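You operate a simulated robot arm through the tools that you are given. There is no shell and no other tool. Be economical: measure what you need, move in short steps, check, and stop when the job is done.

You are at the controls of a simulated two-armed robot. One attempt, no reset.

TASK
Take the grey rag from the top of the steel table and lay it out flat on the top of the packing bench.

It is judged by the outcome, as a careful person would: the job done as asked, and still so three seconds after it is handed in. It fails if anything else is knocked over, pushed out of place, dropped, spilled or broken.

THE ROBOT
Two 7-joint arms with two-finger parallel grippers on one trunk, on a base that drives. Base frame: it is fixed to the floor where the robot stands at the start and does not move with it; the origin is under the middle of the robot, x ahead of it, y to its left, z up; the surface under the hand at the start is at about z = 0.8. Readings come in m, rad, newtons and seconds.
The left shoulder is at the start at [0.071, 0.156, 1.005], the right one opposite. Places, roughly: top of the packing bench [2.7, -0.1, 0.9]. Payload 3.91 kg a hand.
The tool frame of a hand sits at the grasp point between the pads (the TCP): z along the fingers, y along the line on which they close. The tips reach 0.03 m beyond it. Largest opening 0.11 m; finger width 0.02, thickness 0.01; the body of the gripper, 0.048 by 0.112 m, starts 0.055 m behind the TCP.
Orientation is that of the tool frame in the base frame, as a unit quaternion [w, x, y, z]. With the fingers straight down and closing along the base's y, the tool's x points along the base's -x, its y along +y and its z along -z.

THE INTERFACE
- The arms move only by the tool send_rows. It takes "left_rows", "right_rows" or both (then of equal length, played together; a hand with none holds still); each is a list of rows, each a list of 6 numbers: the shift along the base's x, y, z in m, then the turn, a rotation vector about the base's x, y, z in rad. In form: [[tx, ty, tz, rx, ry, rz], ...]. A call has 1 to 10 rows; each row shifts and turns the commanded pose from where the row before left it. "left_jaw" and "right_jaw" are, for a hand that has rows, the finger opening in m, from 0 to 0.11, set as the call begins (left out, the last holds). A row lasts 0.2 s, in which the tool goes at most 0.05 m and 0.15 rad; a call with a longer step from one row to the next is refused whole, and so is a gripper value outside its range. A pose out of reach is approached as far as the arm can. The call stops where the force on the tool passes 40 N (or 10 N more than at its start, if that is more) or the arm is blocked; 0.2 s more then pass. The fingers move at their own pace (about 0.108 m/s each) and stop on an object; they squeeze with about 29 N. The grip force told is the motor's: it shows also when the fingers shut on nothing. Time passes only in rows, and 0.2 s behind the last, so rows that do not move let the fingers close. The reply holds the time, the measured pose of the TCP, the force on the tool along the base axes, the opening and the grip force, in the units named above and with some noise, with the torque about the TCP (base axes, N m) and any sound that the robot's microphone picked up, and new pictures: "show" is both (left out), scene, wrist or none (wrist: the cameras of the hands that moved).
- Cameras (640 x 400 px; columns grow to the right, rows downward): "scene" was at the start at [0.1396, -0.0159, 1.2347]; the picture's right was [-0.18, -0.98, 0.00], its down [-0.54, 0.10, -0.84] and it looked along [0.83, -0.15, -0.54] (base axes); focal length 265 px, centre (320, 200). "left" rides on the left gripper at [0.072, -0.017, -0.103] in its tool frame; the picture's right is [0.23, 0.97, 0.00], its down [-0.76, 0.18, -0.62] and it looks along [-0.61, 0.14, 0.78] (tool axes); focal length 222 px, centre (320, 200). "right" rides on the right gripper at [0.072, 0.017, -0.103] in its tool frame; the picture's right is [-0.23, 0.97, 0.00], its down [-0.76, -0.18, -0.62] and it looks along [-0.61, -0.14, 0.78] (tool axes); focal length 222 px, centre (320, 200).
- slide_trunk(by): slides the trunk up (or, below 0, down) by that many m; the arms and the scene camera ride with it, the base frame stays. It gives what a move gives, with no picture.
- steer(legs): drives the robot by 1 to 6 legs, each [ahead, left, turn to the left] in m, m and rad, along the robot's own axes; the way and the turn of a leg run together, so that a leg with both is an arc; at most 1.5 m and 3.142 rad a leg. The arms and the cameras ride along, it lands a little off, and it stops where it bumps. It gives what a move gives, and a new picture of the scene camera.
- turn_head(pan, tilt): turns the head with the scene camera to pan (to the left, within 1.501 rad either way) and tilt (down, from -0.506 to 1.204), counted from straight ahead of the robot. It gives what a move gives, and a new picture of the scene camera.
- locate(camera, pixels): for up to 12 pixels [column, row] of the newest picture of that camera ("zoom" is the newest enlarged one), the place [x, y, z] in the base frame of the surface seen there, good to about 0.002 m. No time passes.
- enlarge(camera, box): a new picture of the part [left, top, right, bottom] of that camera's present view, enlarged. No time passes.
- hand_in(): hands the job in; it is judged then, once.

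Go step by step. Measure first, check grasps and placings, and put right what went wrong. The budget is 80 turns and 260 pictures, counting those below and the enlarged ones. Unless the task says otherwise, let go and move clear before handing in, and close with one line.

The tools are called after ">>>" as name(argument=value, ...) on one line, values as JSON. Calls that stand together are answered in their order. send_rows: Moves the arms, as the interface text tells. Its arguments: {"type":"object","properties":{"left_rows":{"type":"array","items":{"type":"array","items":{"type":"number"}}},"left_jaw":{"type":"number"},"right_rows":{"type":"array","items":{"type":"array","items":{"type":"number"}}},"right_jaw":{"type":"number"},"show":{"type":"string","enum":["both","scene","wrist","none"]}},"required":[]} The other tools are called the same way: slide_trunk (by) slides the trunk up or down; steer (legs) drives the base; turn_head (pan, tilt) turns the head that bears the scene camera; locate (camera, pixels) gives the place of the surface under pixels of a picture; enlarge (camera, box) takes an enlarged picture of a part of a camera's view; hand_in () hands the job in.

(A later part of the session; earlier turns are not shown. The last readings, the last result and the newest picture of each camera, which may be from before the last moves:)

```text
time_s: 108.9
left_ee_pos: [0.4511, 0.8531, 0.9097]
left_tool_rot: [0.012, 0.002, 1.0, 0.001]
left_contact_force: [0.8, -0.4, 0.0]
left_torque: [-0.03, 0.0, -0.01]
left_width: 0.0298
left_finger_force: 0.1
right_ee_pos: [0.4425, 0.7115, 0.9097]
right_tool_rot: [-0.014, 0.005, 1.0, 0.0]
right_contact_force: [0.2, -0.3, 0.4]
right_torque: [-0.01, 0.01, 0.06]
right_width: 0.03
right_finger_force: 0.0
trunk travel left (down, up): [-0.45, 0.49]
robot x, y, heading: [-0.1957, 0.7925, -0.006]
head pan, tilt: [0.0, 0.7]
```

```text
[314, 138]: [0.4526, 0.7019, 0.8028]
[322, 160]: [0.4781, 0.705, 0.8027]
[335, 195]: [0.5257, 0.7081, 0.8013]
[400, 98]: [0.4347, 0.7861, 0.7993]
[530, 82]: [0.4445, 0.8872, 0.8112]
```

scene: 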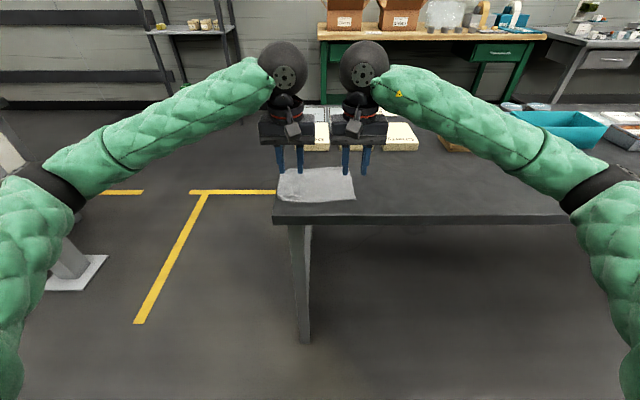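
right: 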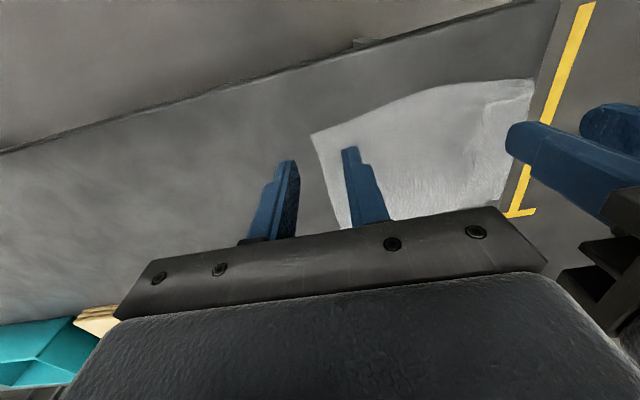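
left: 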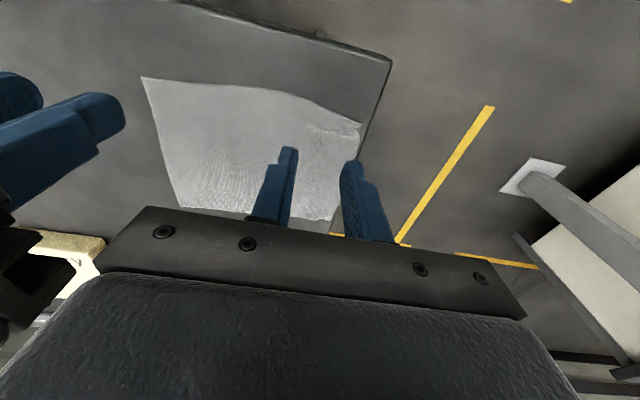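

The left edge is at y 0.890 (table edge 0.90) and the right edge at y 0.703. I'll lower both hands over the corners at x≈0.466.

>>> send_rows(left_rows=[[0.007, 0.01, -0.015, 0, 0, 0], [0.007, 0.009, -0.02, 0, 0, 0], [0, 0, -0.02, 0, 0, 0], [0, 0, -0.018, 0, 0, 0], [0, 0, -0.004, 0, 0, 0], [0, 0, -0.002, 0, 0, 0]], right_rows=[[0.012, 0.002, -0.015, 0, 0, 0], [0.012, 0.003, -0.02, 0, 0, 0], [0, 0, -0.02, 0, 0, 0], [0, 0, -0.018, 0, 0, 0], [0, 0, -0.004, 0, 0, 0], [0, 0, -0.002, 0, 0, 0]], left_jaw=0.035, right_jaw=0.03, show="wrist")

```text
time_s: 110.3
left_ee_pos: [0.4622, 0.872, 0.831]
left_tool_rot: [0.014, 0.001, 1.0, 0.0]
left_contact_force: [3.0, 0.1, 16.1]
left_torque: [0.12, 0.0, 0.01]
left_width: 0.0351
left_finger_force: 0.1
right_ee_pos: [0.4667, 0.7154, 0.8323]
right_tool_rot: [-0.014, 0.005, 1.0, 0.0]
right_contact_force: [-0.2, -0.3, 1.5]
right_torque: [0.02, 0.03, 0.0]
right_width: 0.0301
right_finger_force: 0.1
trunk travel left (down, up): [-0.45, 0.49]
robot x, y, heading: [-0.1934, 0.7886, -0.003]
head pan, tilt: [0.0, 0.7]
```

right: 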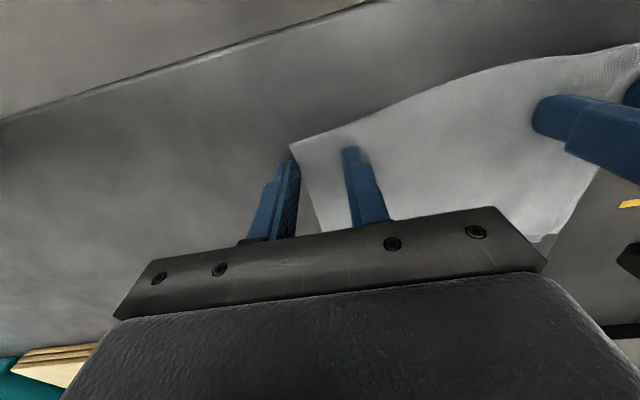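
left: 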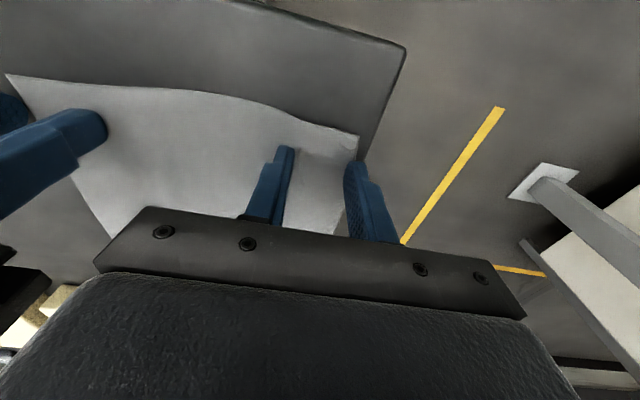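

Both straddle their edges. I'll press a touch more and close.

>>> send_rows(left_rows=[[0, 0, -0.0008, 0, 0, 0]], right_rows=[[0, 0, -0.003, 0, 0, 0]], show="none")

>>> send_rows(right_rows=[[0, 0, 0, 0, 0, 0], [0, 0, 0, 0, 0, 0], [0, 0, 0, 0, 0, 0]], right_jaw=0, show="none")

>>> send_rows(left_rows=[[0, 0, 0, 0, 0, 0], [0, 0, 0, 0, 0, 0], [0, 0, 0, 0, 0, 0]], left_jaw=0, show="both")

```text
time_s: 110.7
left_ee_pos: [0.4613, 0.8722, 0.8319]
left_tool_rot: [0.014, 0.002, 1.0, 0.0]
left_contact_force: [2.8, -1.5, 19.3]
left_torque: [0.08, 0.04, -0.03]
left_width: 0.0348
left_finger_force: 0.1
right_ee_pos: [0.4661, 0.7138, 0.8314]
right_tool_rot: [-0.013, 0.006, 1.0, 0.001]
right_contact_force: [2.5, -0.5, 20.4]
right_torque: [0.18, -0.19, -0.02]
right_width: 0.03
right_finger_force: 0.2
trunk travel left (down, up): [-0.45, 0.49]
robot x, y, heading: [-0.1938, 0.7897, -0.008]
head pan, tilt: [0.0, 0.7]
```

```text
time_s: 111.5
left_ee_pos: [0.4617, 0.8725, 0.8311]
left_tool_rot: [0.014, 0.001, 1.0, 0.0]
left_contact_force: [2.2, -10.2, 19.8]
left_torque: [-0.26, 0.06, 0.02]
left_width: 0.0353
left_finger_force: 1.2
right_ee_pos: [0.4663, 0.7161, 0.8321]
right_tool_rot: [-0.012, 0.005, 1.0, 0.002]
right_contact_force: [0.8, 16.5, 32.9]
right_torque: [0.59, -0.14, 0.01]
right_width: 0.0025
right_finger_force: 28.9
trunk travel left (down, up): [-0.45, 0.49]
robot x, y, heading: [-0.1924, 0.7891, 0.0]
head pan, tilt: [0.0, 0.7]
```

```text
time_s: 112.3
left_ee_pos: [0.4606, 0.8726, 0.8321]
left_tool_rot: [0.014, 0.001, 1.0, 0.001]
left_contact_force: [1.0, -13.6, 19.0]
left_torque: [-0.41, 0.05, 0.05]
left_width: 0.0024
left_finger_force: 28.7
right_ee_pos: [0.4655, 0.7158, 0.8305]
right_tool_rot: [-0.013, 0.005, 1.0, 0.0]
right_contact_force: [2.3, 18.4, 42.0]
right_torque: [0.67, -0.2, 0.09]
right_width: 0.0025
right_finger_force: 29.7
trunk travel left (down, up): [-0.45, 0.49]
robot x, y, heading: [-0.1928, 0.7893, -0.003]
head pan, tilt: [0.0, 0.7]
```

scene: 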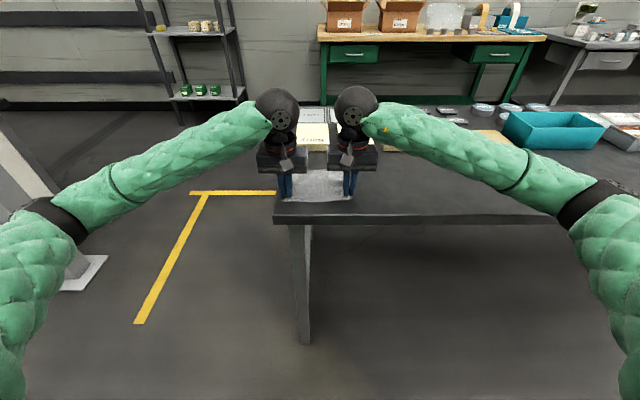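
left: 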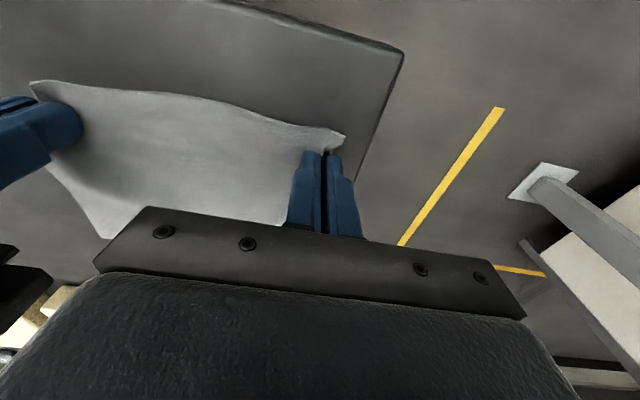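

Both hands hold the long-edge corners (2.4 and 2.5 mm of cloth). I'll lift and check the hang.

>>> send_rows(left_rows=[[0, -0.002, 0.01, 0, 0, 0], [0, 0, 0.03, 0, 0, 0], [0, 0, 0.04, 0, 0, 0], [0, 0, 0.04, 0, 0, 0], [0, 0, 0.04, 0, 0, 0], [0, 0, 0.04, 0, 0, 0], [0, 0, 0.035, 0, 0, 0]], right_rows=[[0, 0, 0.01, 0, 0, 0], [0, 0, 0.03, 0, 0, 0], [0, 0, 0.04, 0, 0, 0], [0, 0, 0.04, 0, 0, 0], [0, 0, 0.04, 0, 0, 0], [0, 0, 0.04, 0, 0, 0], [0, 0, 0.035, 0, 0, 0]], show="scene")

>>> slide_trunk(by=0.12)

>>> enlarge(camera="scene", box=[220, 30, 420, 210])

```text
time_s: 113.9
left_ee_pos: [0.4634, 0.871, 1.0648]
left_tool_rot: [0.012, 0.002, 1.0, 0.0]
left_contact_force: [0.3, -13.3, -0.5]
left_torque: [-0.4, -0.04, 0.07]
left_width: 0.0023
left_finger_force: 29.8
right_ee_pos: [0.4666, 0.7139, 1.0652]
right_tool_rot: [-0.013, 0.006, 1.0, 0.0]
right_contact_force: [-1.5, 13.4, 0.8]
right_torque: [0.39, 0.02, 0.01]
right_width: 0.0024
right_finger_force: 28.7
trunk travel left (down, up): [-0.45, 0.49]
robot x, y, heading: [-0.1933, 0.7897, -0.007]
head pan, tilt: [0.0, 0.7]
```

scene: 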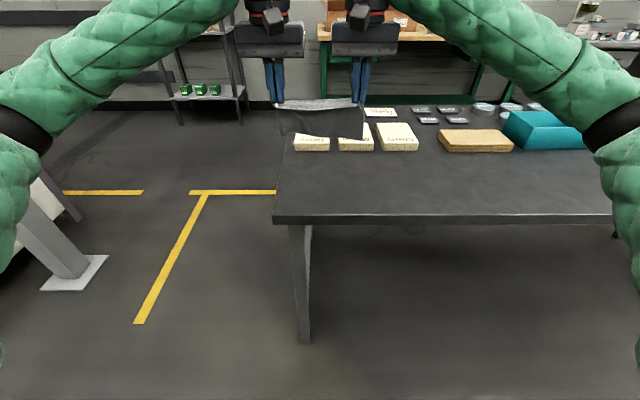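

```text
time_s: 115.4
left_ee_pos: [0.4652, 0.8722, 1.1831]
left_tool_rot: [0.013, 0.002, 1.0, 0.0]
left_contact_force: [1.7, -13.4, -0.7]
left_torque: [-0.42, 0.0, 0.08]
left_width: 0.0021
left_finger_force: 29.6
right_ee_pos: [0.4686, 0.714, 1.1843]
right_tool_rot: [-0.014, 0.005, 1.0, 0.001]
right_contact_force: [-0.7, 12.6, -0.2]
right_torque: [0.44, 0.05, 0.06]
right_width: 0.0025
right_finger_force: 29.0
trunk travel left (down, up): [-0.57, 0.37]
robot x, y, heading: [-0.1941, 0.7892, -0.007]
head pan, tilt: [0.0, 0.7]
```

```text
2.22 times, centred on (320, 120) of scene
```

zoom: 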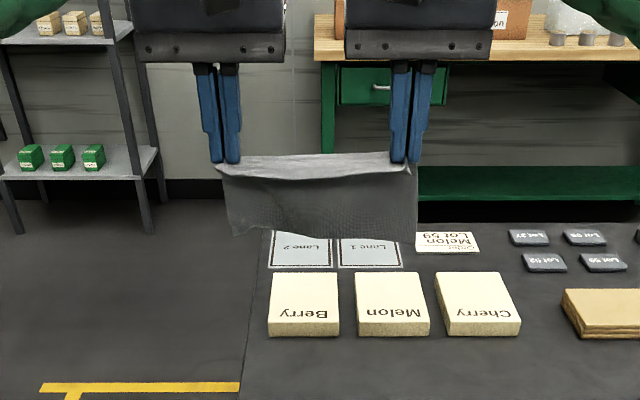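

The rag hangs well by its long edge. I'll ease the tension and drive back to the passage, then forward.

>>> send_rows(left_rows=[[0, -0.0025, 0, 0, 0, 0], [0, 0, 0, 0, 0, 0]], show="none")

>>> steer(legs=[[-0.35, 0, 0.007], [0, 0.66, 0]])

```text
time_s: 116.0
left_ee_pos: [0.4632, 0.8677, 1.1848]
left_tool_rot: [0.013, 0.002, 1.0, 0.001]
left_contact_force: [0.4, -7.3, 0.2]
left_torque: [-0.22, -0.03, 0.04]
left_width: 0.0024
left_finger_force: 28.7
right_ee_pos: [0.467, 0.7125, 1.1842]
right_tool_rot: [-0.014, 0.005, 1.0, 0.0]
right_contact_force: [-0.7, 8.0, -0.5]
right_torque: [0.19, 0.02, 0.05]
right_width: 0.0024
right_finger_force: 28.9
trunk travel left (down, up): [-0.57, 0.37]
robot x, y, heading: [-0.1951, 0.7869, -0.006]
head pan, tilt: [0.0, 0.7]
```

```text
time_s: 121.5
left_ee_pos: [0.1187, 1.5298, 1.1837]
left_tool_rot: [0.012, -0.001, 1.0, 0.0]
left_contact_force: [0.5, -7.3, -0.1]
left_torque: [-0.2, -0.02, 0.03]
left_width: 0.0021
left_finger_force: 28.9
right_ee_pos: [0.1227, 1.3742, 1.1846]
right_tool_rot: [-0.015, 0.002, 1.0, 0.0]
right_contact_force: [0.2, 6.7, 0.3]
right_torque: [0.21, -0.01, 0.04]
right_width: 0.0025
right_finger_force: 28.7
trunk travel left (down, up): [-0.57, 0.37]
robot x, y, heading: [-0.5381, 1.4449, 0.003]
head pan, tilt: [0.0, 0.7]
```

scene: 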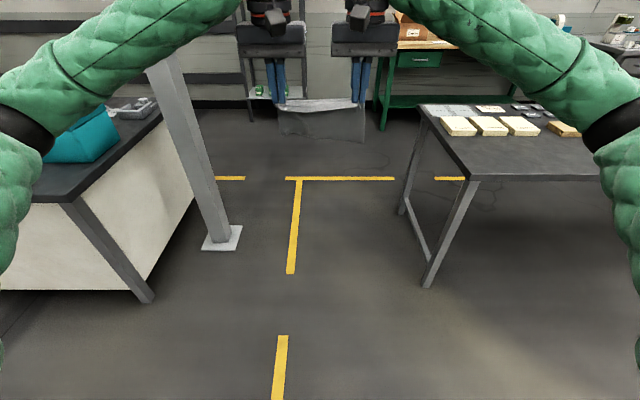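

>>> steer(legs=[[1.0, 0, 0], [1.1, 0, 0]])

>>> steer(legs=[[0, -0.7, 0]])

```text
time_s: 131.8
left_ee_pos: [2.2007, 1.4775, 1.1848]
left_tool_rot: [0.012, 0.015, 1.0, 0.001]
left_contact_force: [0.2, -6.5, -0.1]
left_torque: [-0.22, 0.02, 0.07]
left_width: 0.0021
left_finger_force: 29.0
right_ee_pos: [2.1994, 1.3235, 1.1835]
right_tool_rot: [-0.014, 0.017, 1.0, 0.0]
right_contact_force: [1.0, 7.2, -0.5]
right_torque: [0.22, 0.06, 0.04]
right_width: 0.0023
right_finger_force: 28.8
trunk travel left (down, up): [-0.57, 0.37]
robot x, y, heading: [1.5383, 1.418, -0.028]
head pan, tilt: [0.0, 0.7]
```

scene: 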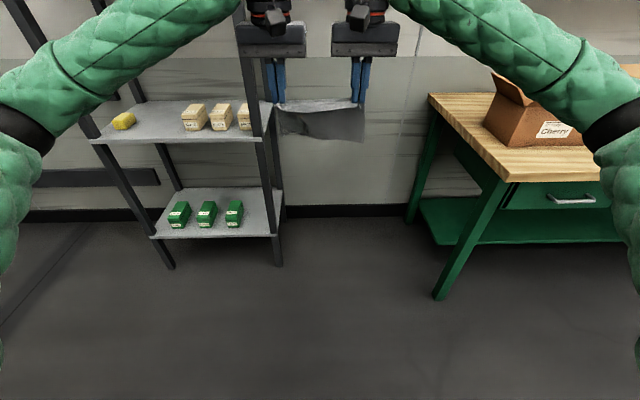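

```text
time_s: 135.7
left_ee_pos: [2.1801, 0.7671, 1.1848]
left_tool_rot: [0.013, 0.016, 1.0, 0.0]
left_contact_force: [1.3, -6.9, 0.3]
left_torque: [-0.18, -0.01, 0.04]
left_width: 0.0019
left_finger_force: 29.4
right_ee_pos: [2.1772, 0.6128, 1.1852]
right_tool_rot: [-0.014, 0.02, 1.0, 0.0]
right_contact_force: [-0.4, 6.3, -0.4]
right_torque: [0.21, 0.0, 0.07]
right_width: 0.0022
right_finger_force: 28.7
trunk travel left (down, up): [-0.57, 0.37]
robot x, y, heading: [1.5212, 0.7094, -0.035]
head pan, tilt: [0.0, 0.7]
```

scene: 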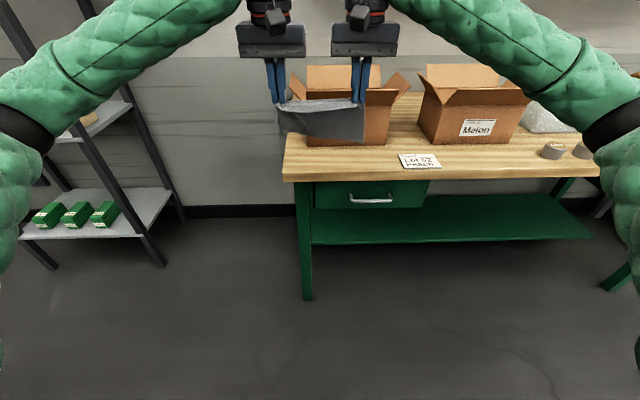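

The strip in front of the Cherry box (y 0.42–0.79) is free and nearest. I'll move so the rag is centred at y≈0.60 and straighten.

>>> steer(legs=[[0.15, -0.11, 0.035]])

>>> turn_head(pan=0, tilt=0.85)

```text
time_s: 137.2
left_ee_pos: [2.3246, 0.6768, 1.183]
left_tool_rot: [0.012, 0.0, 1.0, 0.001]
left_contact_force: [0.3, -6.3, 0.4]
left_torque: [-0.15, -0.01, 0.03]
left_width: 0.0021
left_finger_force: 28.9
right_ee_pos: [2.3281, 0.5217, 1.1834]
right_tool_rot: [-0.015, 0.003, 1.0, 0.001]
right_contact_force: [-0.2, 6.5, 0.0]
right_torque: [0.24, 0.06, 0.02]
right_width: 0.0023
right_finger_force: 28.6
trunk travel left (down, up): [-0.57, 0.37]
robot x, y, heading: [1.6687, 0.598, 0.003]
head pan, tilt: [0.0, 0.7]
```

scene: 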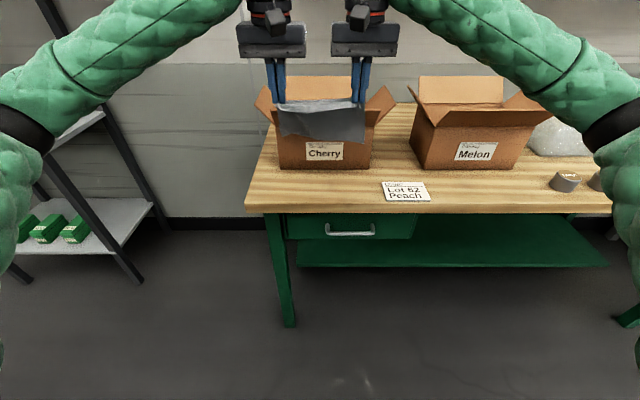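

```text
time_s: 137.9
left_ee_pos: [2.3251, 0.6765, 1.1849]
left_tool_rot: [0.012, 0.0, 1.0, -0.001]
left_contact_force: [0.7, -6.0, 0.6]
left_torque: [-0.18, -0.01, 0.05]
left_width: 0.0021
left_finger_force: 28.9
right_ee_pos: [2.3262, 0.5239, 1.1843]
right_tool_rot: [-0.014, 0.003, 1.0, 0.0]
right_contact_force: [-0.9, 6.3, -0.6]
right_torque: [0.19, 0.01, 0.02]
right_width: 0.0022
right_finger_force: 29.3
trunk travel left (down, up): [-0.57, 0.37]
robot x, y, heading: [1.6683, 0.5956, 0.004]
head pan, tilt: [0.0, 0.85]
```

scene: 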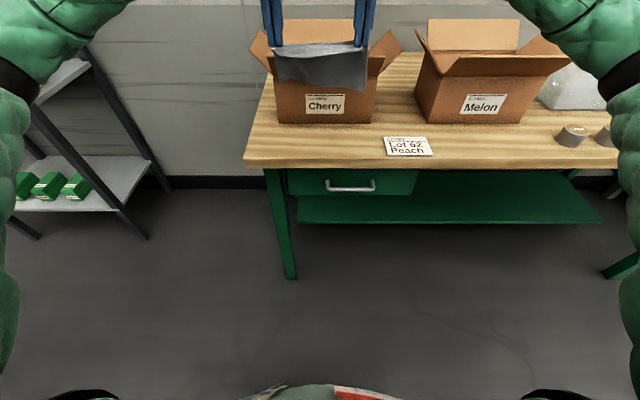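

I'll measure the strip here precisely: Cherry's lower front edge, the bench front edge, and the rag's bottom.

>>> locate(camera="scene", pixels=[[285, 123], [370, 123], [330, 126], [330, 156], [260, 160], [400, 158], [280, 78], [320, 84], [362, 90], [276, 82], [390, 157], [340, 154]])

>>> enlarge(camera="scene", box=[230, 10, 430, 180])

```text
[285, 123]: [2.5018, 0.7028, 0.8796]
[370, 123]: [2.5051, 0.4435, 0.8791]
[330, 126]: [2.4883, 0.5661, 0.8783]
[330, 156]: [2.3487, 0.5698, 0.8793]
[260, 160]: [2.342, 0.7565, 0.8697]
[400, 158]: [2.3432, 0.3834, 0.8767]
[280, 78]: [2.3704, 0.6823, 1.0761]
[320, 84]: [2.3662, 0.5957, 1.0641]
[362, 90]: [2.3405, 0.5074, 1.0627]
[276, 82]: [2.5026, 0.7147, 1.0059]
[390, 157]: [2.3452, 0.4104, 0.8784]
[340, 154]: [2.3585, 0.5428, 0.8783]
```

```text
2.35 times, centred on (330, 95) of scene
```

zoom: 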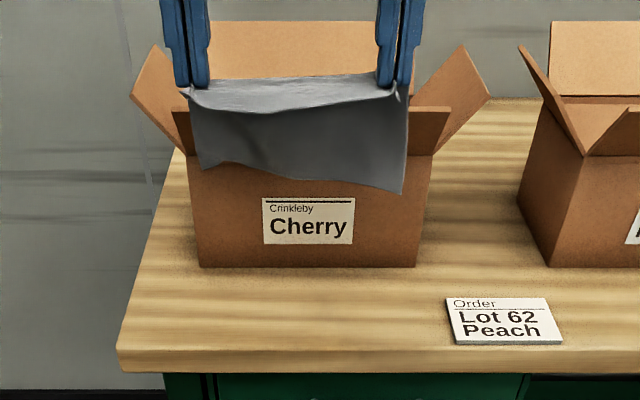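

The strip is 0.159 m deep (x 2.343–2.502) and the rag is 0.145 m. I'll check how far the box's front flap leans out.

>>> locate(camera="zoom", pixels=[[440, 115], [436, 145], [180, 118], [187, 148], [300, 180], [415, 200], [425, 160], [465, 70], [300, 160], [400, 185], [205, 165]])

```text
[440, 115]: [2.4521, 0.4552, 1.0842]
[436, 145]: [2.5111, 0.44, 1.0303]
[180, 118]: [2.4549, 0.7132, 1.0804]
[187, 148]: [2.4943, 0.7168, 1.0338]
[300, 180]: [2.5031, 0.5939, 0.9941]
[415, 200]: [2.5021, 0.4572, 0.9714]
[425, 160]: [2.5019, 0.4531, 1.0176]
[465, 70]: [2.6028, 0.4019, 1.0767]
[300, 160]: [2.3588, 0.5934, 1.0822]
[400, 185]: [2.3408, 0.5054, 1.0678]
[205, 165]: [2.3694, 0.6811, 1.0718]
```

The Cherry box's front flap leans out to x≈2.447 at z≈1.085, so the hands must stay at x≤2.405. I'll go to x 2.40 and lower the trunk by 0.12.

>>> send_rows(left_rows=[[0.02, 0, 0, 0, 0, 0], [0.025, 0, 0, 0, 0, 0], [0.025, 0, 0, 0, 0, 0], [0, 0, 0, 0, 0, 0]], right_rows=[[0.02, 0, 0, 0, 0, 0], [0.025, 0, 0, 0, 0, 0], [0.025, 0, 0, 0, 0, 0], [0, 0, 0, 0, 0, 0]], show="none")

>>> slide_trunk(by=-0.12)

>>> enlarge(camera="scene", box=[230, 10, 430, 200])

```text
time_s: 138.9
left_ee_pos: [2.3922, 0.6781, 1.1848]
left_tool_rot: [0.013, 0.0, 1.0, 0.001]
left_contact_force: [0.0, -5.5, 0.3]
left_torque: [-0.14, -0.01, 0.05]
left_width: 0.0022
left_finger_force: 29.2
right_ee_pos: [2.3958, 0.5242, 1.1844]
right_tool_rot: [-0.014, 0.003, 1.0, 0.0]
right_contact_force: [-0.3, 4.6, 0.3]
right_torque: [0.13, 0.0, 0.01]
right_width: 0.0022
right_finger_force: 29.3
trunk travel left (down, up): [-0.57, 0.37]
robot x, y, heading: [1.6666, 0.5944, 0.004]
head pan, tilt: [0.0, 0.85]
```

```text
time_s: 140.4
left_ee_pos: [2.393, 0.6773, 1.0645]
left_tool_rot: [0.012, 0.0, 1.0, 0.0]
left_contact_force: [0.0, -5.3, 0.6]
left_torque: [-0.12, -0.03, 0.0]
left_width: 0.0019
left_finger_force: 29.2
right_ee_pos: [2.396, 0.5248, 1.0652]
right_tool_rot: [-0.014, 0.002, 1.0, 0.0]
right_contact_force: [-0.8, 4.5, 0.8]
right_torque: [0.12, 0.02, 0.04]
right_width: 0.0024
right_finger_force: 28.7
trunk travel left (down, up): [-0.45, 0.49]
robot x, y, heading: [1.6636, 0.594, 0.001]
head pan, tilt: [0.0, 0.85]
```

```text
2.11 times, centred on (330, 105) of scene
```

zoom: 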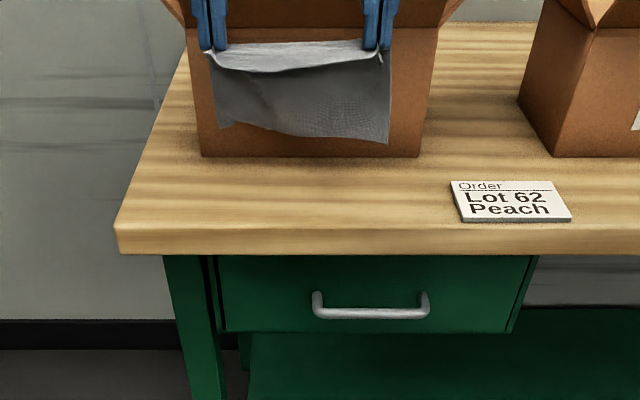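

The box is untouched and the rag hangs in front of it. I'll lower slowly until the free edge lands and starts sliding forward.

>>> send_rows(left_rows=[[0, 0, -0.02, 0, 0, 0], [0, 0, -0.02, 0, 0, 0], [0, 0, -0.015, 0, 0, 0], [-0.002, 0, -0.012, 0, 0, 0], [-0.002, 0, -0.012, 0, 0, 0], [-0.002, 0, -0.012, 0, 0, 0], [-0.002, 0, -0.012, 0, 0, 0]], right_rows=[[0, 0, -0.02, 0, 0, 0], [0, 0, -0.02, 0, 0, 0], [0, 0, -0.015, 0, 0, 0], [-0.002, 0, -0.012, 0, 0, 0], [-0.002, 0, -0.012, 0, 0, 0], [-0.002, 0, -0.012, 0, 0, 0], [-0.002, 0, -0.012, 0, 0, 0]], show="scene")

>>> enlarge(camera="scene", box=[230, 10, 430, 200])

```text
time_s: 142.0
left_ee_pos: [2.3868, 0.6776, 0.9606]
left_tool_rot: [0.012, 0.0, 1.0, 0.0]
left_contact_force: [0.6, -4.6, -0.5]
left_torque: [-0.13, 0.01, 0.06]
left_width: 0.0021
left_finger_force: 29.0
right_ee_pos: [2.388, 0.5235, 0.9617]
right_tool_rot: [-0.014, 0.003, 1.0, 0.001]
right_contact_force: [-0.6, 4.6, 0.5]
right_torque: [0.19, 0.01, 0.02]
right_width: 0.0024
right_finger_force: 29.5
trunk travel left (down, up): [-0.45, 0.49]
robot x, y, heading: [1.6649, 0.5958, 0.001]
head pan, tilt: [0.0, 0.85]
```

scene: 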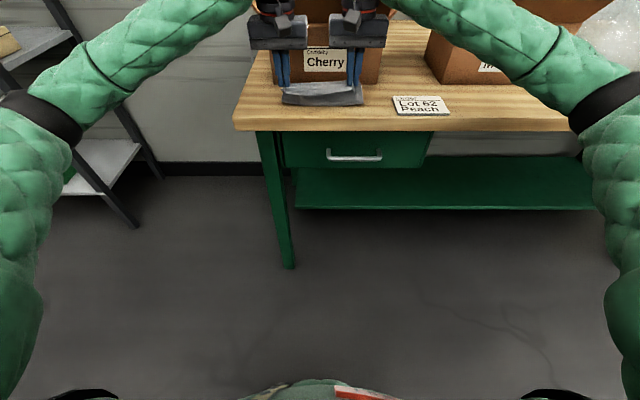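

```text
2.11 times, centred on (330, 105) of scene
```

zoom: 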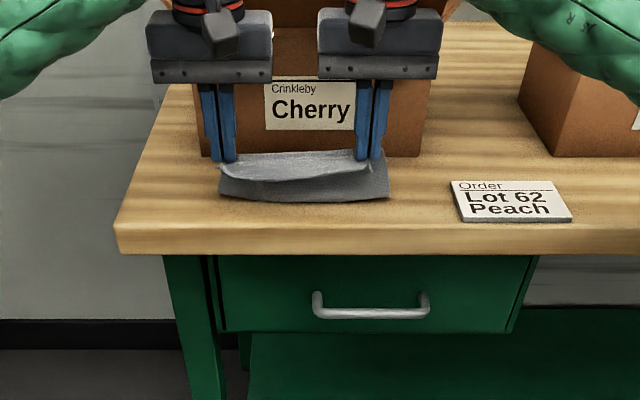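

I'll check from a wrist camera which way the free part lies.

>>> enlarge(camera="left", box=[0, 0, 400, 250])

>>> locate(camera="scene", pixels=[[320, 86], [320, 92], [320, 98], [320, 103], [290, 102], [355, 102]])

```text
1.60 times, centred on (200, 125) of left
```

zoom: 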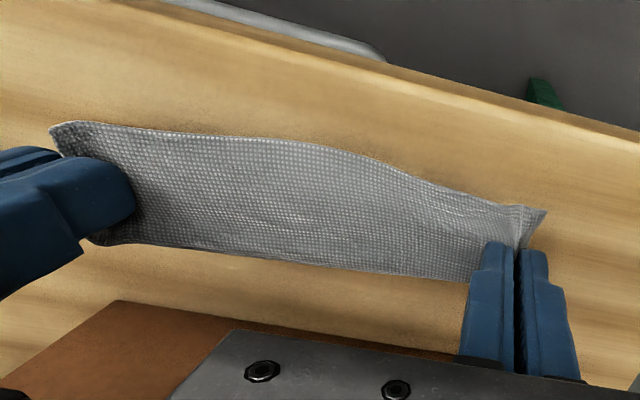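

```text
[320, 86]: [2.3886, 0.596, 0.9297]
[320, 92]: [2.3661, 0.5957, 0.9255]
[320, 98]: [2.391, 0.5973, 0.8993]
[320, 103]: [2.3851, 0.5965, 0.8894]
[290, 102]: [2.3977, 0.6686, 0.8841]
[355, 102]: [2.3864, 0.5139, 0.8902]
```

The free edge lies forward of the hands, towards the box, as wanted. I'll continue down to the surface while drawing back to x≈2.368.

>>> send_rows(left_rows=[[0, 0, -0.012, 0, 0, 0], [0, 0, -0.012, 0, 0, 0], [-0.002, 0, -0.012, 0, 0, 0], [-0.005, 0, -0.008, 0, 0, 0], [-0.006, 0, -0.003, 0, 0, 0], [-0.005, 0, 0, 0, 0, 0]], right_rows=[[0, 0, -0.012, 0, 0, 0], [0, 0, -0.012, 0, 0, 0], [-0.002, 0, -0.012, 0, 0, 0], [-0.005, 0, -0.008, 0, 0, 0], [-0.006, 0, -0.003, 0, 0, 0], [-0.005, 0, 0, 0, 0, 0]], show="both")

>>> enlarge(camera="scene", box=[230, 10, 430, 200])

```text
time_s: 143.4
left_ee_pos: [2.3663, 0.6786, 0.914]
left_tool_rot: [0.013, 0.0, 1.0, 0.001]
left_contact_force: [1.1, -5.5, 1.2]
left_torque: [-0.17, -0.01, 0.04]
left_width: 0.0021
left_finger_force: 29.2
right_ee_pos: [2.3702, 0.5229, 0.9131]
right_tool_rot: [-0.014, 0.004, 1.0, 0.0]
right_contact_force: [-0.3, 6.0, 0.7]
right_torque: [0.19, 0.01, 0.06]
right_width: 0.0023
right_finger_force: 29.3
trunk travel left (down, up): [-0.45, 0.49]
robot x, y, heading: [1.6681, 0.5967, 0.003]
head pan, tilt: [0.0, 0.85]
```

scene: 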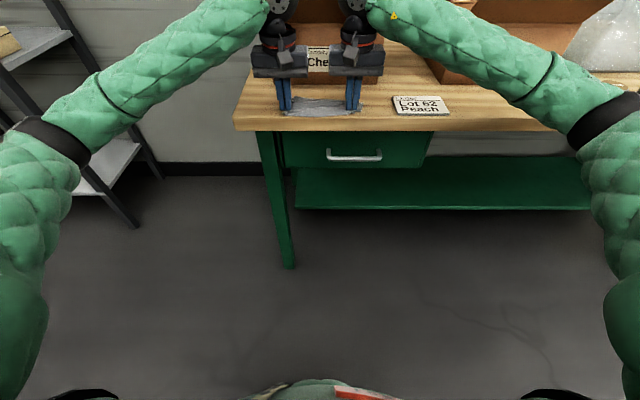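
right: 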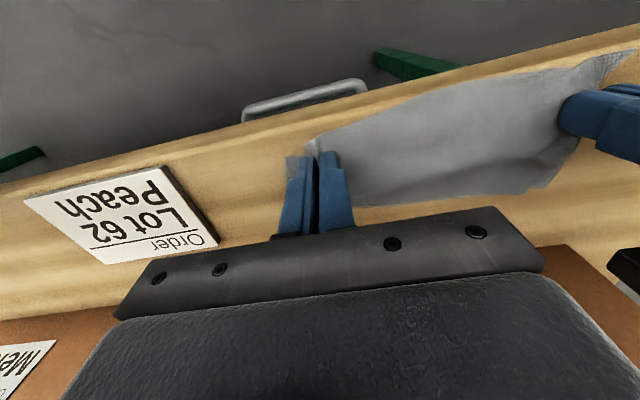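
left: 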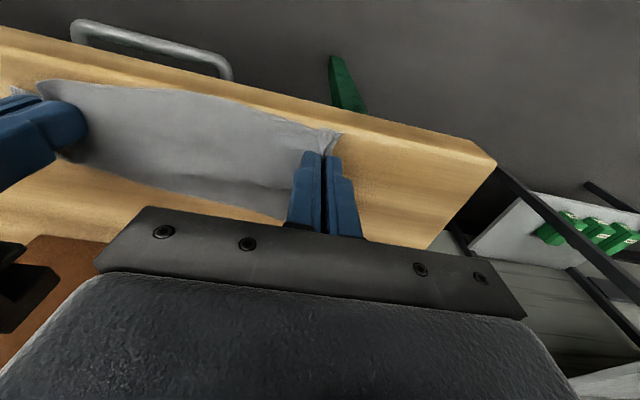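

```text
2.11 times, centred on (330, 105) of scene
```

zoom: 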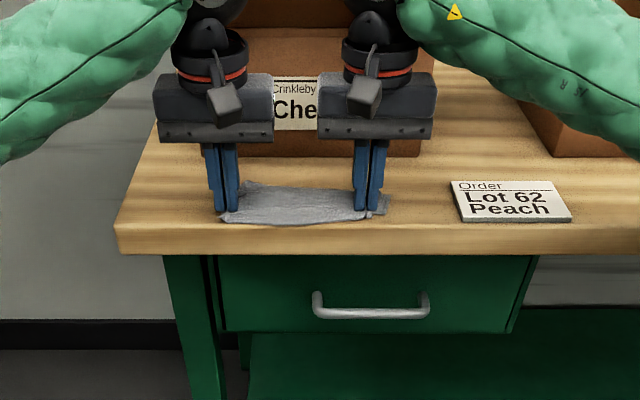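

The cloth looks shallower than 0.145 m, so part may be folded under. I'll measure its visible edges.

>>> locate(camera="right", pixels=[[400, 110], [500, 82], [420, 203], [540, 188], [450, 150], [480, 190], [470, 208]])

>>> locate(camera="left", pixels=[[130, 85], [220, 98], [120, 168], [230, 200], [180, 140], [280, 215]])

>>> enlarge(camera="right", box=[300, 40, 640, 250])

```text
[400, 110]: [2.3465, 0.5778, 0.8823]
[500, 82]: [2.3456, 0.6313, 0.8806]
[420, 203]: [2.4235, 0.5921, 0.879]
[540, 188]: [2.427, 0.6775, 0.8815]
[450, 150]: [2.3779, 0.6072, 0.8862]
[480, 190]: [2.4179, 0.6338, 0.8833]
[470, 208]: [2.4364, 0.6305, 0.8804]
```

```text
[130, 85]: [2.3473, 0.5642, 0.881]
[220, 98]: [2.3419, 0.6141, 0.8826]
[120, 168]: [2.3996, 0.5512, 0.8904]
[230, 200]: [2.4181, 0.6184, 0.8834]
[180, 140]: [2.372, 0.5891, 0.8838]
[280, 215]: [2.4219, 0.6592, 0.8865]
```

```text
1.88 times, centred on (470, 145) of right
```

zoom: 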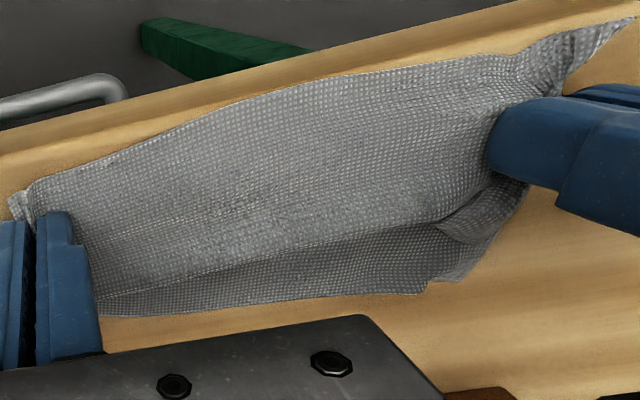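

The rag is Z-folded: its free edge stuck on the wood at x≈2.43. I'll lift it again and tilt both hands (tops towards me) so the cloth projects forward and the free edge lands near x 2.49.

>>> send_rows(left_rows=[[0, 0, 0.03, 0, 0, 0], [0, 0, 0.04, 0, 0, 0], [0, 0, 0.04, 0, 0, 0], [0, 0, 0.03, 0, -0.13, 0], [-0.005, 0, 0, 0, -0.13, 0], [-0.005, 0, 0, 0, -0.13, 0], [-0.005, 0, 0, 0, -0.13, 0], [-0.005, 0, 0, 0, -0.13, 0], [0, 0, 0, 0, -0.13, 0]], right_rows=[[0, 0, 0.03, 0, 0, 0], [0, 0, 0.04, 0, 0, 0], [0, 0, 0.04, 0, 0, 0], [0, 0, 0.03, 0, -0.13, 0], [-0.005, 0, 0, 0, -0.13, 0], [-0.005, 0, 0, 0, -0.13, 0], [-0.005, 0, 0, 0, -0.13, 0], [-0.005, 0, 0, 0, -0.13, 0], [0, 0, 0, 0, -0.13, 0]], show="scene")

>>> enlarge(camera="scene", box=[230, 0, 430, 180])

```text
time_s: 145.4
left_ee_pos: [2.3476, 0.6775, 1.0536]
left_tool_rot: [0.393, 0.0, 0.92, 0.0]
left_contact_force: [-0.4, -4.6, 0.7]
left_torque: [-0.11, 0.0, -0.06]
left_width: 0.002
left_finger_force: 29.3
right_ee_pos: [2.3498, 0.5243, 1.0545]
right_tool_rot: [0.369, 0.002, 0.93, 0.002]
right_contact_force: [-0.7, 4.3, 0.2]
right_torque: [0.06, 0.03, 0.11]
right_width: 0.0026
right_finger_force: 29.0
trunk travel left (down, up): [-0.45, 0.49]
robot x, y, heading: [1.6634, 0.5972, 0.004]
head pan, tilt: [0.0, 0.85]
```

scene: 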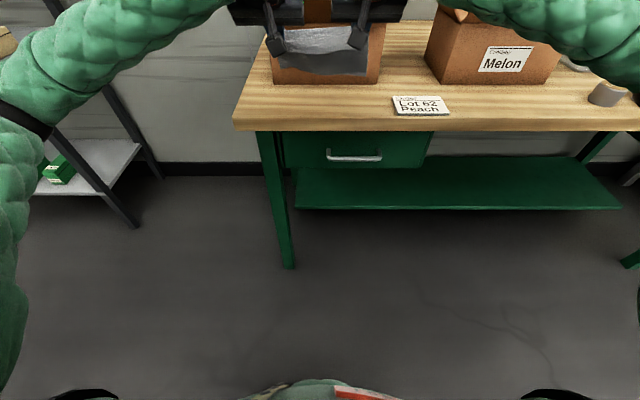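

```text
2.22 times, centred on (330, 90) of scene
```

zoom: 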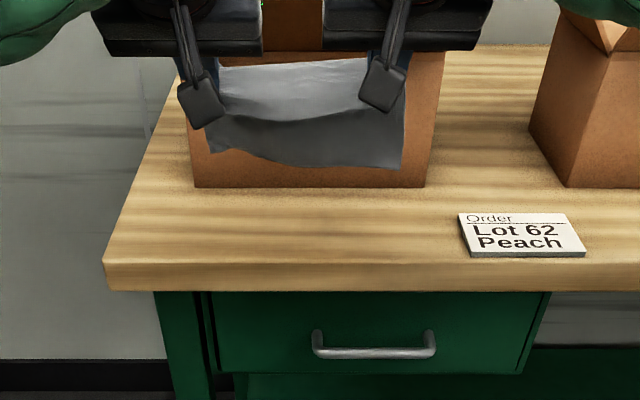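

The tilt worked and the rag leans forward. I'll measure the cloth's shape and free edge.

>>> locate(camera="scene", pixels=[[325, 30], [325, 45], [325, 55], [325, 66], [325, 73], [300, 66], [352, 72], [352, 60]])

```text
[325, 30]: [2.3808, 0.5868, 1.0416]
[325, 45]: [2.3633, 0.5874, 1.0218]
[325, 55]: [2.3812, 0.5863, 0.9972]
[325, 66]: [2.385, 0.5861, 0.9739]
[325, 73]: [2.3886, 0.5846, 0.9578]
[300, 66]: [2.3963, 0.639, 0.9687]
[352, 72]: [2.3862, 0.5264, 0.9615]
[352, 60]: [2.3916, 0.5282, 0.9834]
```

With this tilt the gripper clears the flap even with the tips near x 2.475. I'll move forward above the bench and check the clearance.

>>> send_rows(left_rows=[[0.02, 0, 0, 0, 0, 0], [0.02, 0, 0, 0, 0, 0], [0.02, 0, 0, 0, 0, 0], [0.02, 0, 0, 0, 0, 0], [0.02, 0, 0, 0, 0, 0], [0, 0, 0, 0, 0, 0]], right_rows=[[0.02, 0, 0, 0, -0.025, 0], [0.02, 0, 0, 0, -0.025, 0], [0.02, 0, 0, 0, 0, 0], [0.02, 0, 0, 0, 0, 0], [0.018, 0, 0, 0, 0, 0], [0, 0, 0, 0, 0, 0]], show="both")

>>> enlarge(camera="scene", box=[230, 0, 430, 180])

```text
time_s: 146.8
left_ee_pos: [2.4483, 0.6766, 1.0537]
left_tool_rot: [0.392, 0.0, 0.92, 0.0]
left_contact_force: [-0.1, -1.5, 0.1]
left_torque: [0.01, 0.02, -0.01]
left_width: 0.0021
left_finger_force: 29.3
right_ee_pos: [2.4475, 0.5248, 1.0547]
right_tool_rot: [0.39, 0.003, 0.921, 0.001]
right_contact_force: [-0.3, 2.0, 0.1]
right_torque: [0.02, 0.0, 0.02]
right_width: 0.0024
right_finger_force: 28.9
trunk travel left (down, up): [-0.45, 0.49]
robot x, y, heading: [1.6678, 0.5948, -0.0]
head pan, tilt: [0.0, 0.85]
```

scene: 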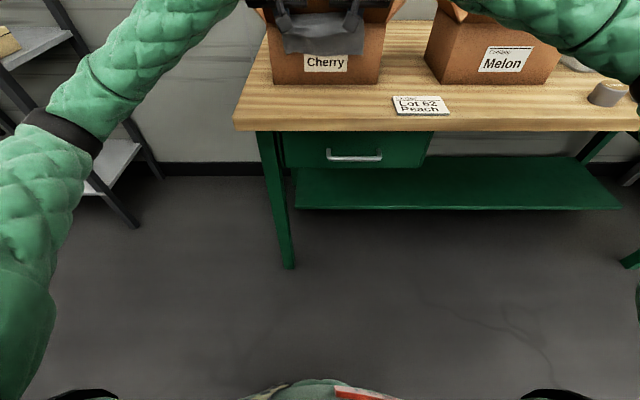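
right: 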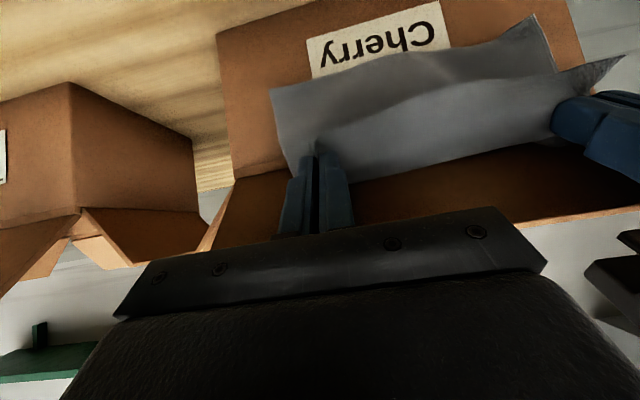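
left: 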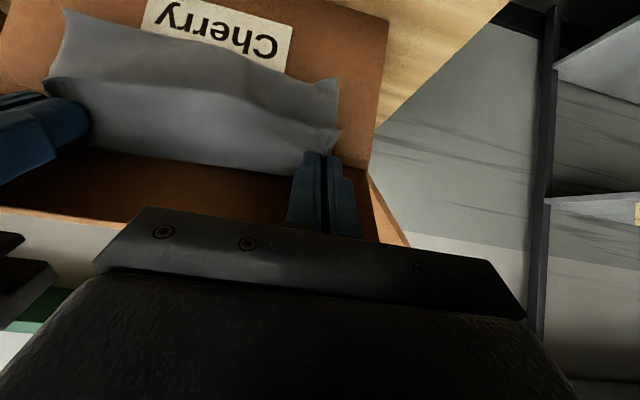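

```text
2.22 times, centred on (330, 90) of scene
```

zoom: 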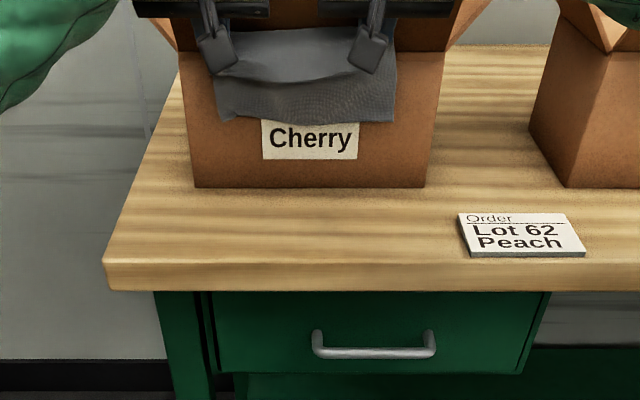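

Clear of the box. I'll measure the cloth's free edge here before lowering.

>>> locate(camera="zoom", pixels=[[225, 115], [300, 118], [390, 117], [300, 100], [300, 70], [300, 50]])

>>> locate(camera="right", pixels=[[275, 95], [400, 60], [530, 25], [420, 100], [400, 170], [285, 130]])

```text
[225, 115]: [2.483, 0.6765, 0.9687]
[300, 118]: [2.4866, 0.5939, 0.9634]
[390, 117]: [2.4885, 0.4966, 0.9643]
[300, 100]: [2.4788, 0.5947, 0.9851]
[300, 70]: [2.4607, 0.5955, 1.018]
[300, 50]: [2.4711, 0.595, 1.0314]
```

```text
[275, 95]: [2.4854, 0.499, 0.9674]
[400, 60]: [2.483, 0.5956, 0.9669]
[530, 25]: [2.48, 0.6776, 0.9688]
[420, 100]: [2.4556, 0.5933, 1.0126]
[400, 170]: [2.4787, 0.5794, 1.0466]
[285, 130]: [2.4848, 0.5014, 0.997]
```

The free edge hangs at x≈2.485, z≈0.963. I'll lower straight 0.08 m so it lands there, then check.

>>> send_rows(left_rows=[[0, 0, -0.02, 0, 0, 0], [0, 0, -0.02, 0, 0, 0], [0, 0, -0.02, 0, 0, 0], [0, 0, -0.015, 0, 0, 0], [0, 0, -0.006, 0, 0, 0]], right_rows=[[0, 0, -0.02, 0, 0, 0], [0, 0, -0.02, 0, 0, 0], [0, 0, -0.02, 0, 0, 0], [0, 0, -0.015, 0, 0, 0], [0, 0, -0.006, 0, 0, 0]], show="scene")

>>> enlarge(camera="scene", box=[230, 0, 430, 180])

```text
time_s: 148.0
left_ee_pos: [2.4455, 0.677, 0.9732]
left_tool_rot: [0.391, 0.0, 0.92, 0.0]
left_contact_force: [0.3, -3.7, 0.8]
left_torque: [-0.05, -0.01, -0.06]
left_width: 0.0019
left_finger_force: 28.6
right_ee_pos: [2.4493, 0.5234, 0.9731]
right_tool_rot: [0.391, 0.002, 0.92, 0.001]
right_contact_force: [0.5, 3.6, 0.5]
right_torque: [0.06, 0.0, 0.08]
right_width: 0.0022
right_finger_force: 29.0
trunk travel left (down, up): [-0.45, 0.49]
robot x, y, heading: [1.6705, 0.6006, 0.005]
head pan, tilt: [0.0, 0.85]
```

scene: 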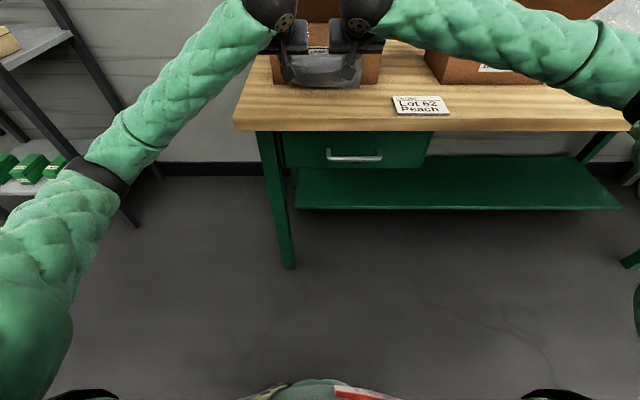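

```text
2.22 times, centred on (330, 90) of scene
```

zoom: 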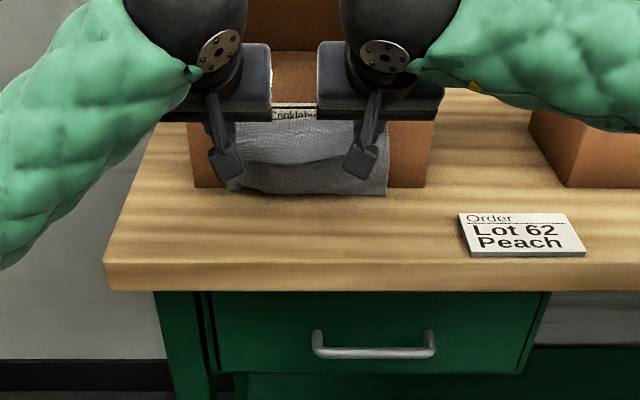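

The free edge is landing right at the foot of the box. Now I'll draw back in an arc while un-tilting the hands.

>>> send_rows(left_rows=[[-0.012, 0, -0.004, 0, 0.1, 0], [-0.012, 0, -0.005, 0, 0.1, 0], [-0.012, 0, -0.006, 0, 0.1, 0], [-0.012, 0, -0.008, 0, 0.1, 0], [-0.01, 0, -0.009, 0, 0.1, 0], [-0.008, 0, -0.01, 0, 0.1, 0], [-0.006, 0, -0.01, 0, 0.1, 0], [-0.004, 0, -0.008, 0, 0.1, 0]], right_rows=[[-0.012, 0, -0.004, 0, 0.1, 0], [-0.012, 0, -0.005, 0, 0.1, 0], [-0.012, 0, -0.006, 0, 0.1, 0], [-0.012, 0, -0.008, 0, 0.1, 0], [-0.01, 0, -0.009, 0, 0.1, 0], [-0.008, 0, -0.01, 0, 0.1, 0], [-0.006, 0, -0.01, 0, 0.1, 0], [-0.004, 0, -0.008, 0, 0.1, 0]], show="both")

>>> enlarge(camera="right", box=[280, 30, 640, 250])

>>> enlarge(camera="scene", box=[250, 60, 410, 160])

```text
time_s: 149.8
left_ee_pos: [2.3712, 0.6783, 0.9132]
left_tool_rot: [0.003, -0.001, 1.0, 0.0]
left_contact_force: [0.1, -4.6, 0.6]
left_torque: [-0.14, 0.01, 0.04]
left_width: 0.0017
left_finger_force: 29.0
right_ee_pos: [2.3736, 0.5243, 0.9139]
right_tool_rot: [-0.001, 0.002, 1.0, 0.0]
right_contact_force: [-0.4, 4.4, 0.9]
right_torque: [0.15, 0.05, 0.01]
right_width: 0.0023
right_finger_force: 29.3
trunk travel left (down, up): [-0.45, 0.49]
robot x, y, heading: [1.6651, 0.5984, 0.001]
head pan, tilt: [0.0, 0.85]
```

scene: 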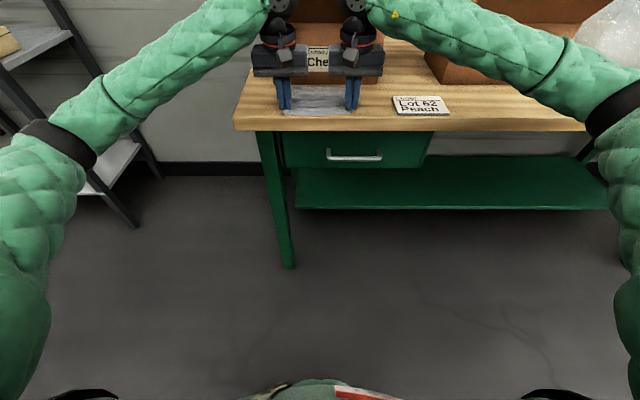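
right: 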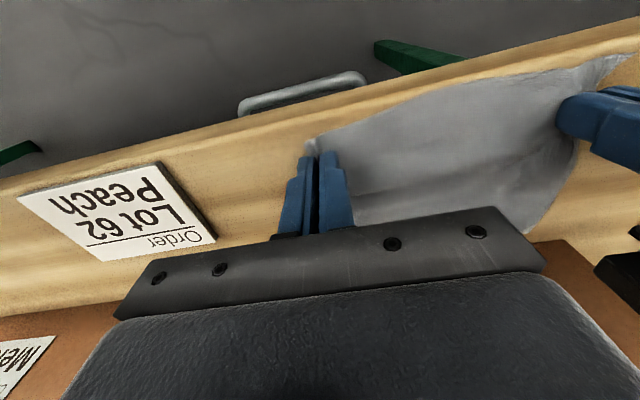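
left: 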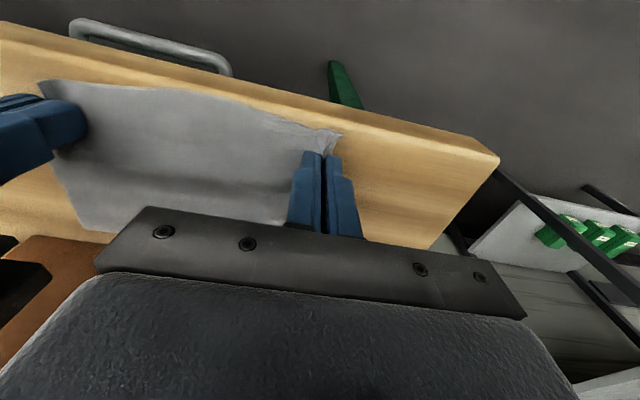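

```text
1.78 times, centred on (460, 140) of right
```

zoom: 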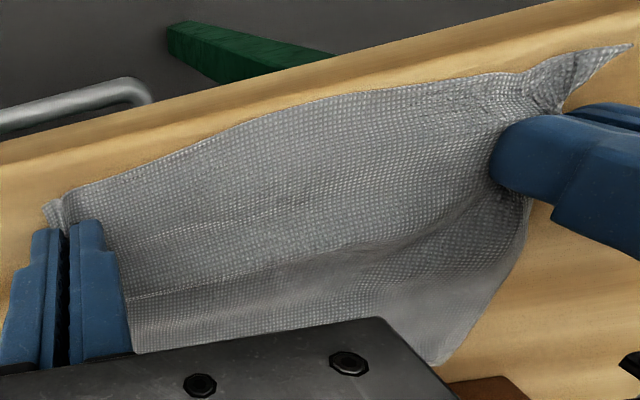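

```text
4.00 times, centred on (330, 110) of scene
```

zoom: 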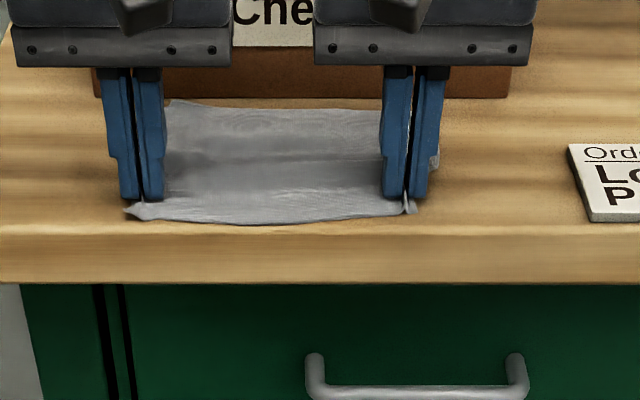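

Now the rag spreads almost to the box foot. I'll measure the front edge, far edge and the middle's height.

>>> locate(camera="zoom", pixels=[[250, 221], [180, 215], [350, 213], [140, 213], [410, 210], [180, 104], [270, 110], [370, 113], [270, 165], [270, 140], [270, 195], [260, 232]])

```text
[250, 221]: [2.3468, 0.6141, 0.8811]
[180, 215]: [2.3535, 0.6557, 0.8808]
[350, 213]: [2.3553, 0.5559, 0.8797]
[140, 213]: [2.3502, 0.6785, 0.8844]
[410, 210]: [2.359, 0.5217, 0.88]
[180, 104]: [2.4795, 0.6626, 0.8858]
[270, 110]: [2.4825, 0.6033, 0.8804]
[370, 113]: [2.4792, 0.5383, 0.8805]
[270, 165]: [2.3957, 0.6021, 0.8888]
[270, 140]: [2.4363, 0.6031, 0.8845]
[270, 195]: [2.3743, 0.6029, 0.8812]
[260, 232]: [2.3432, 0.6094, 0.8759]
```

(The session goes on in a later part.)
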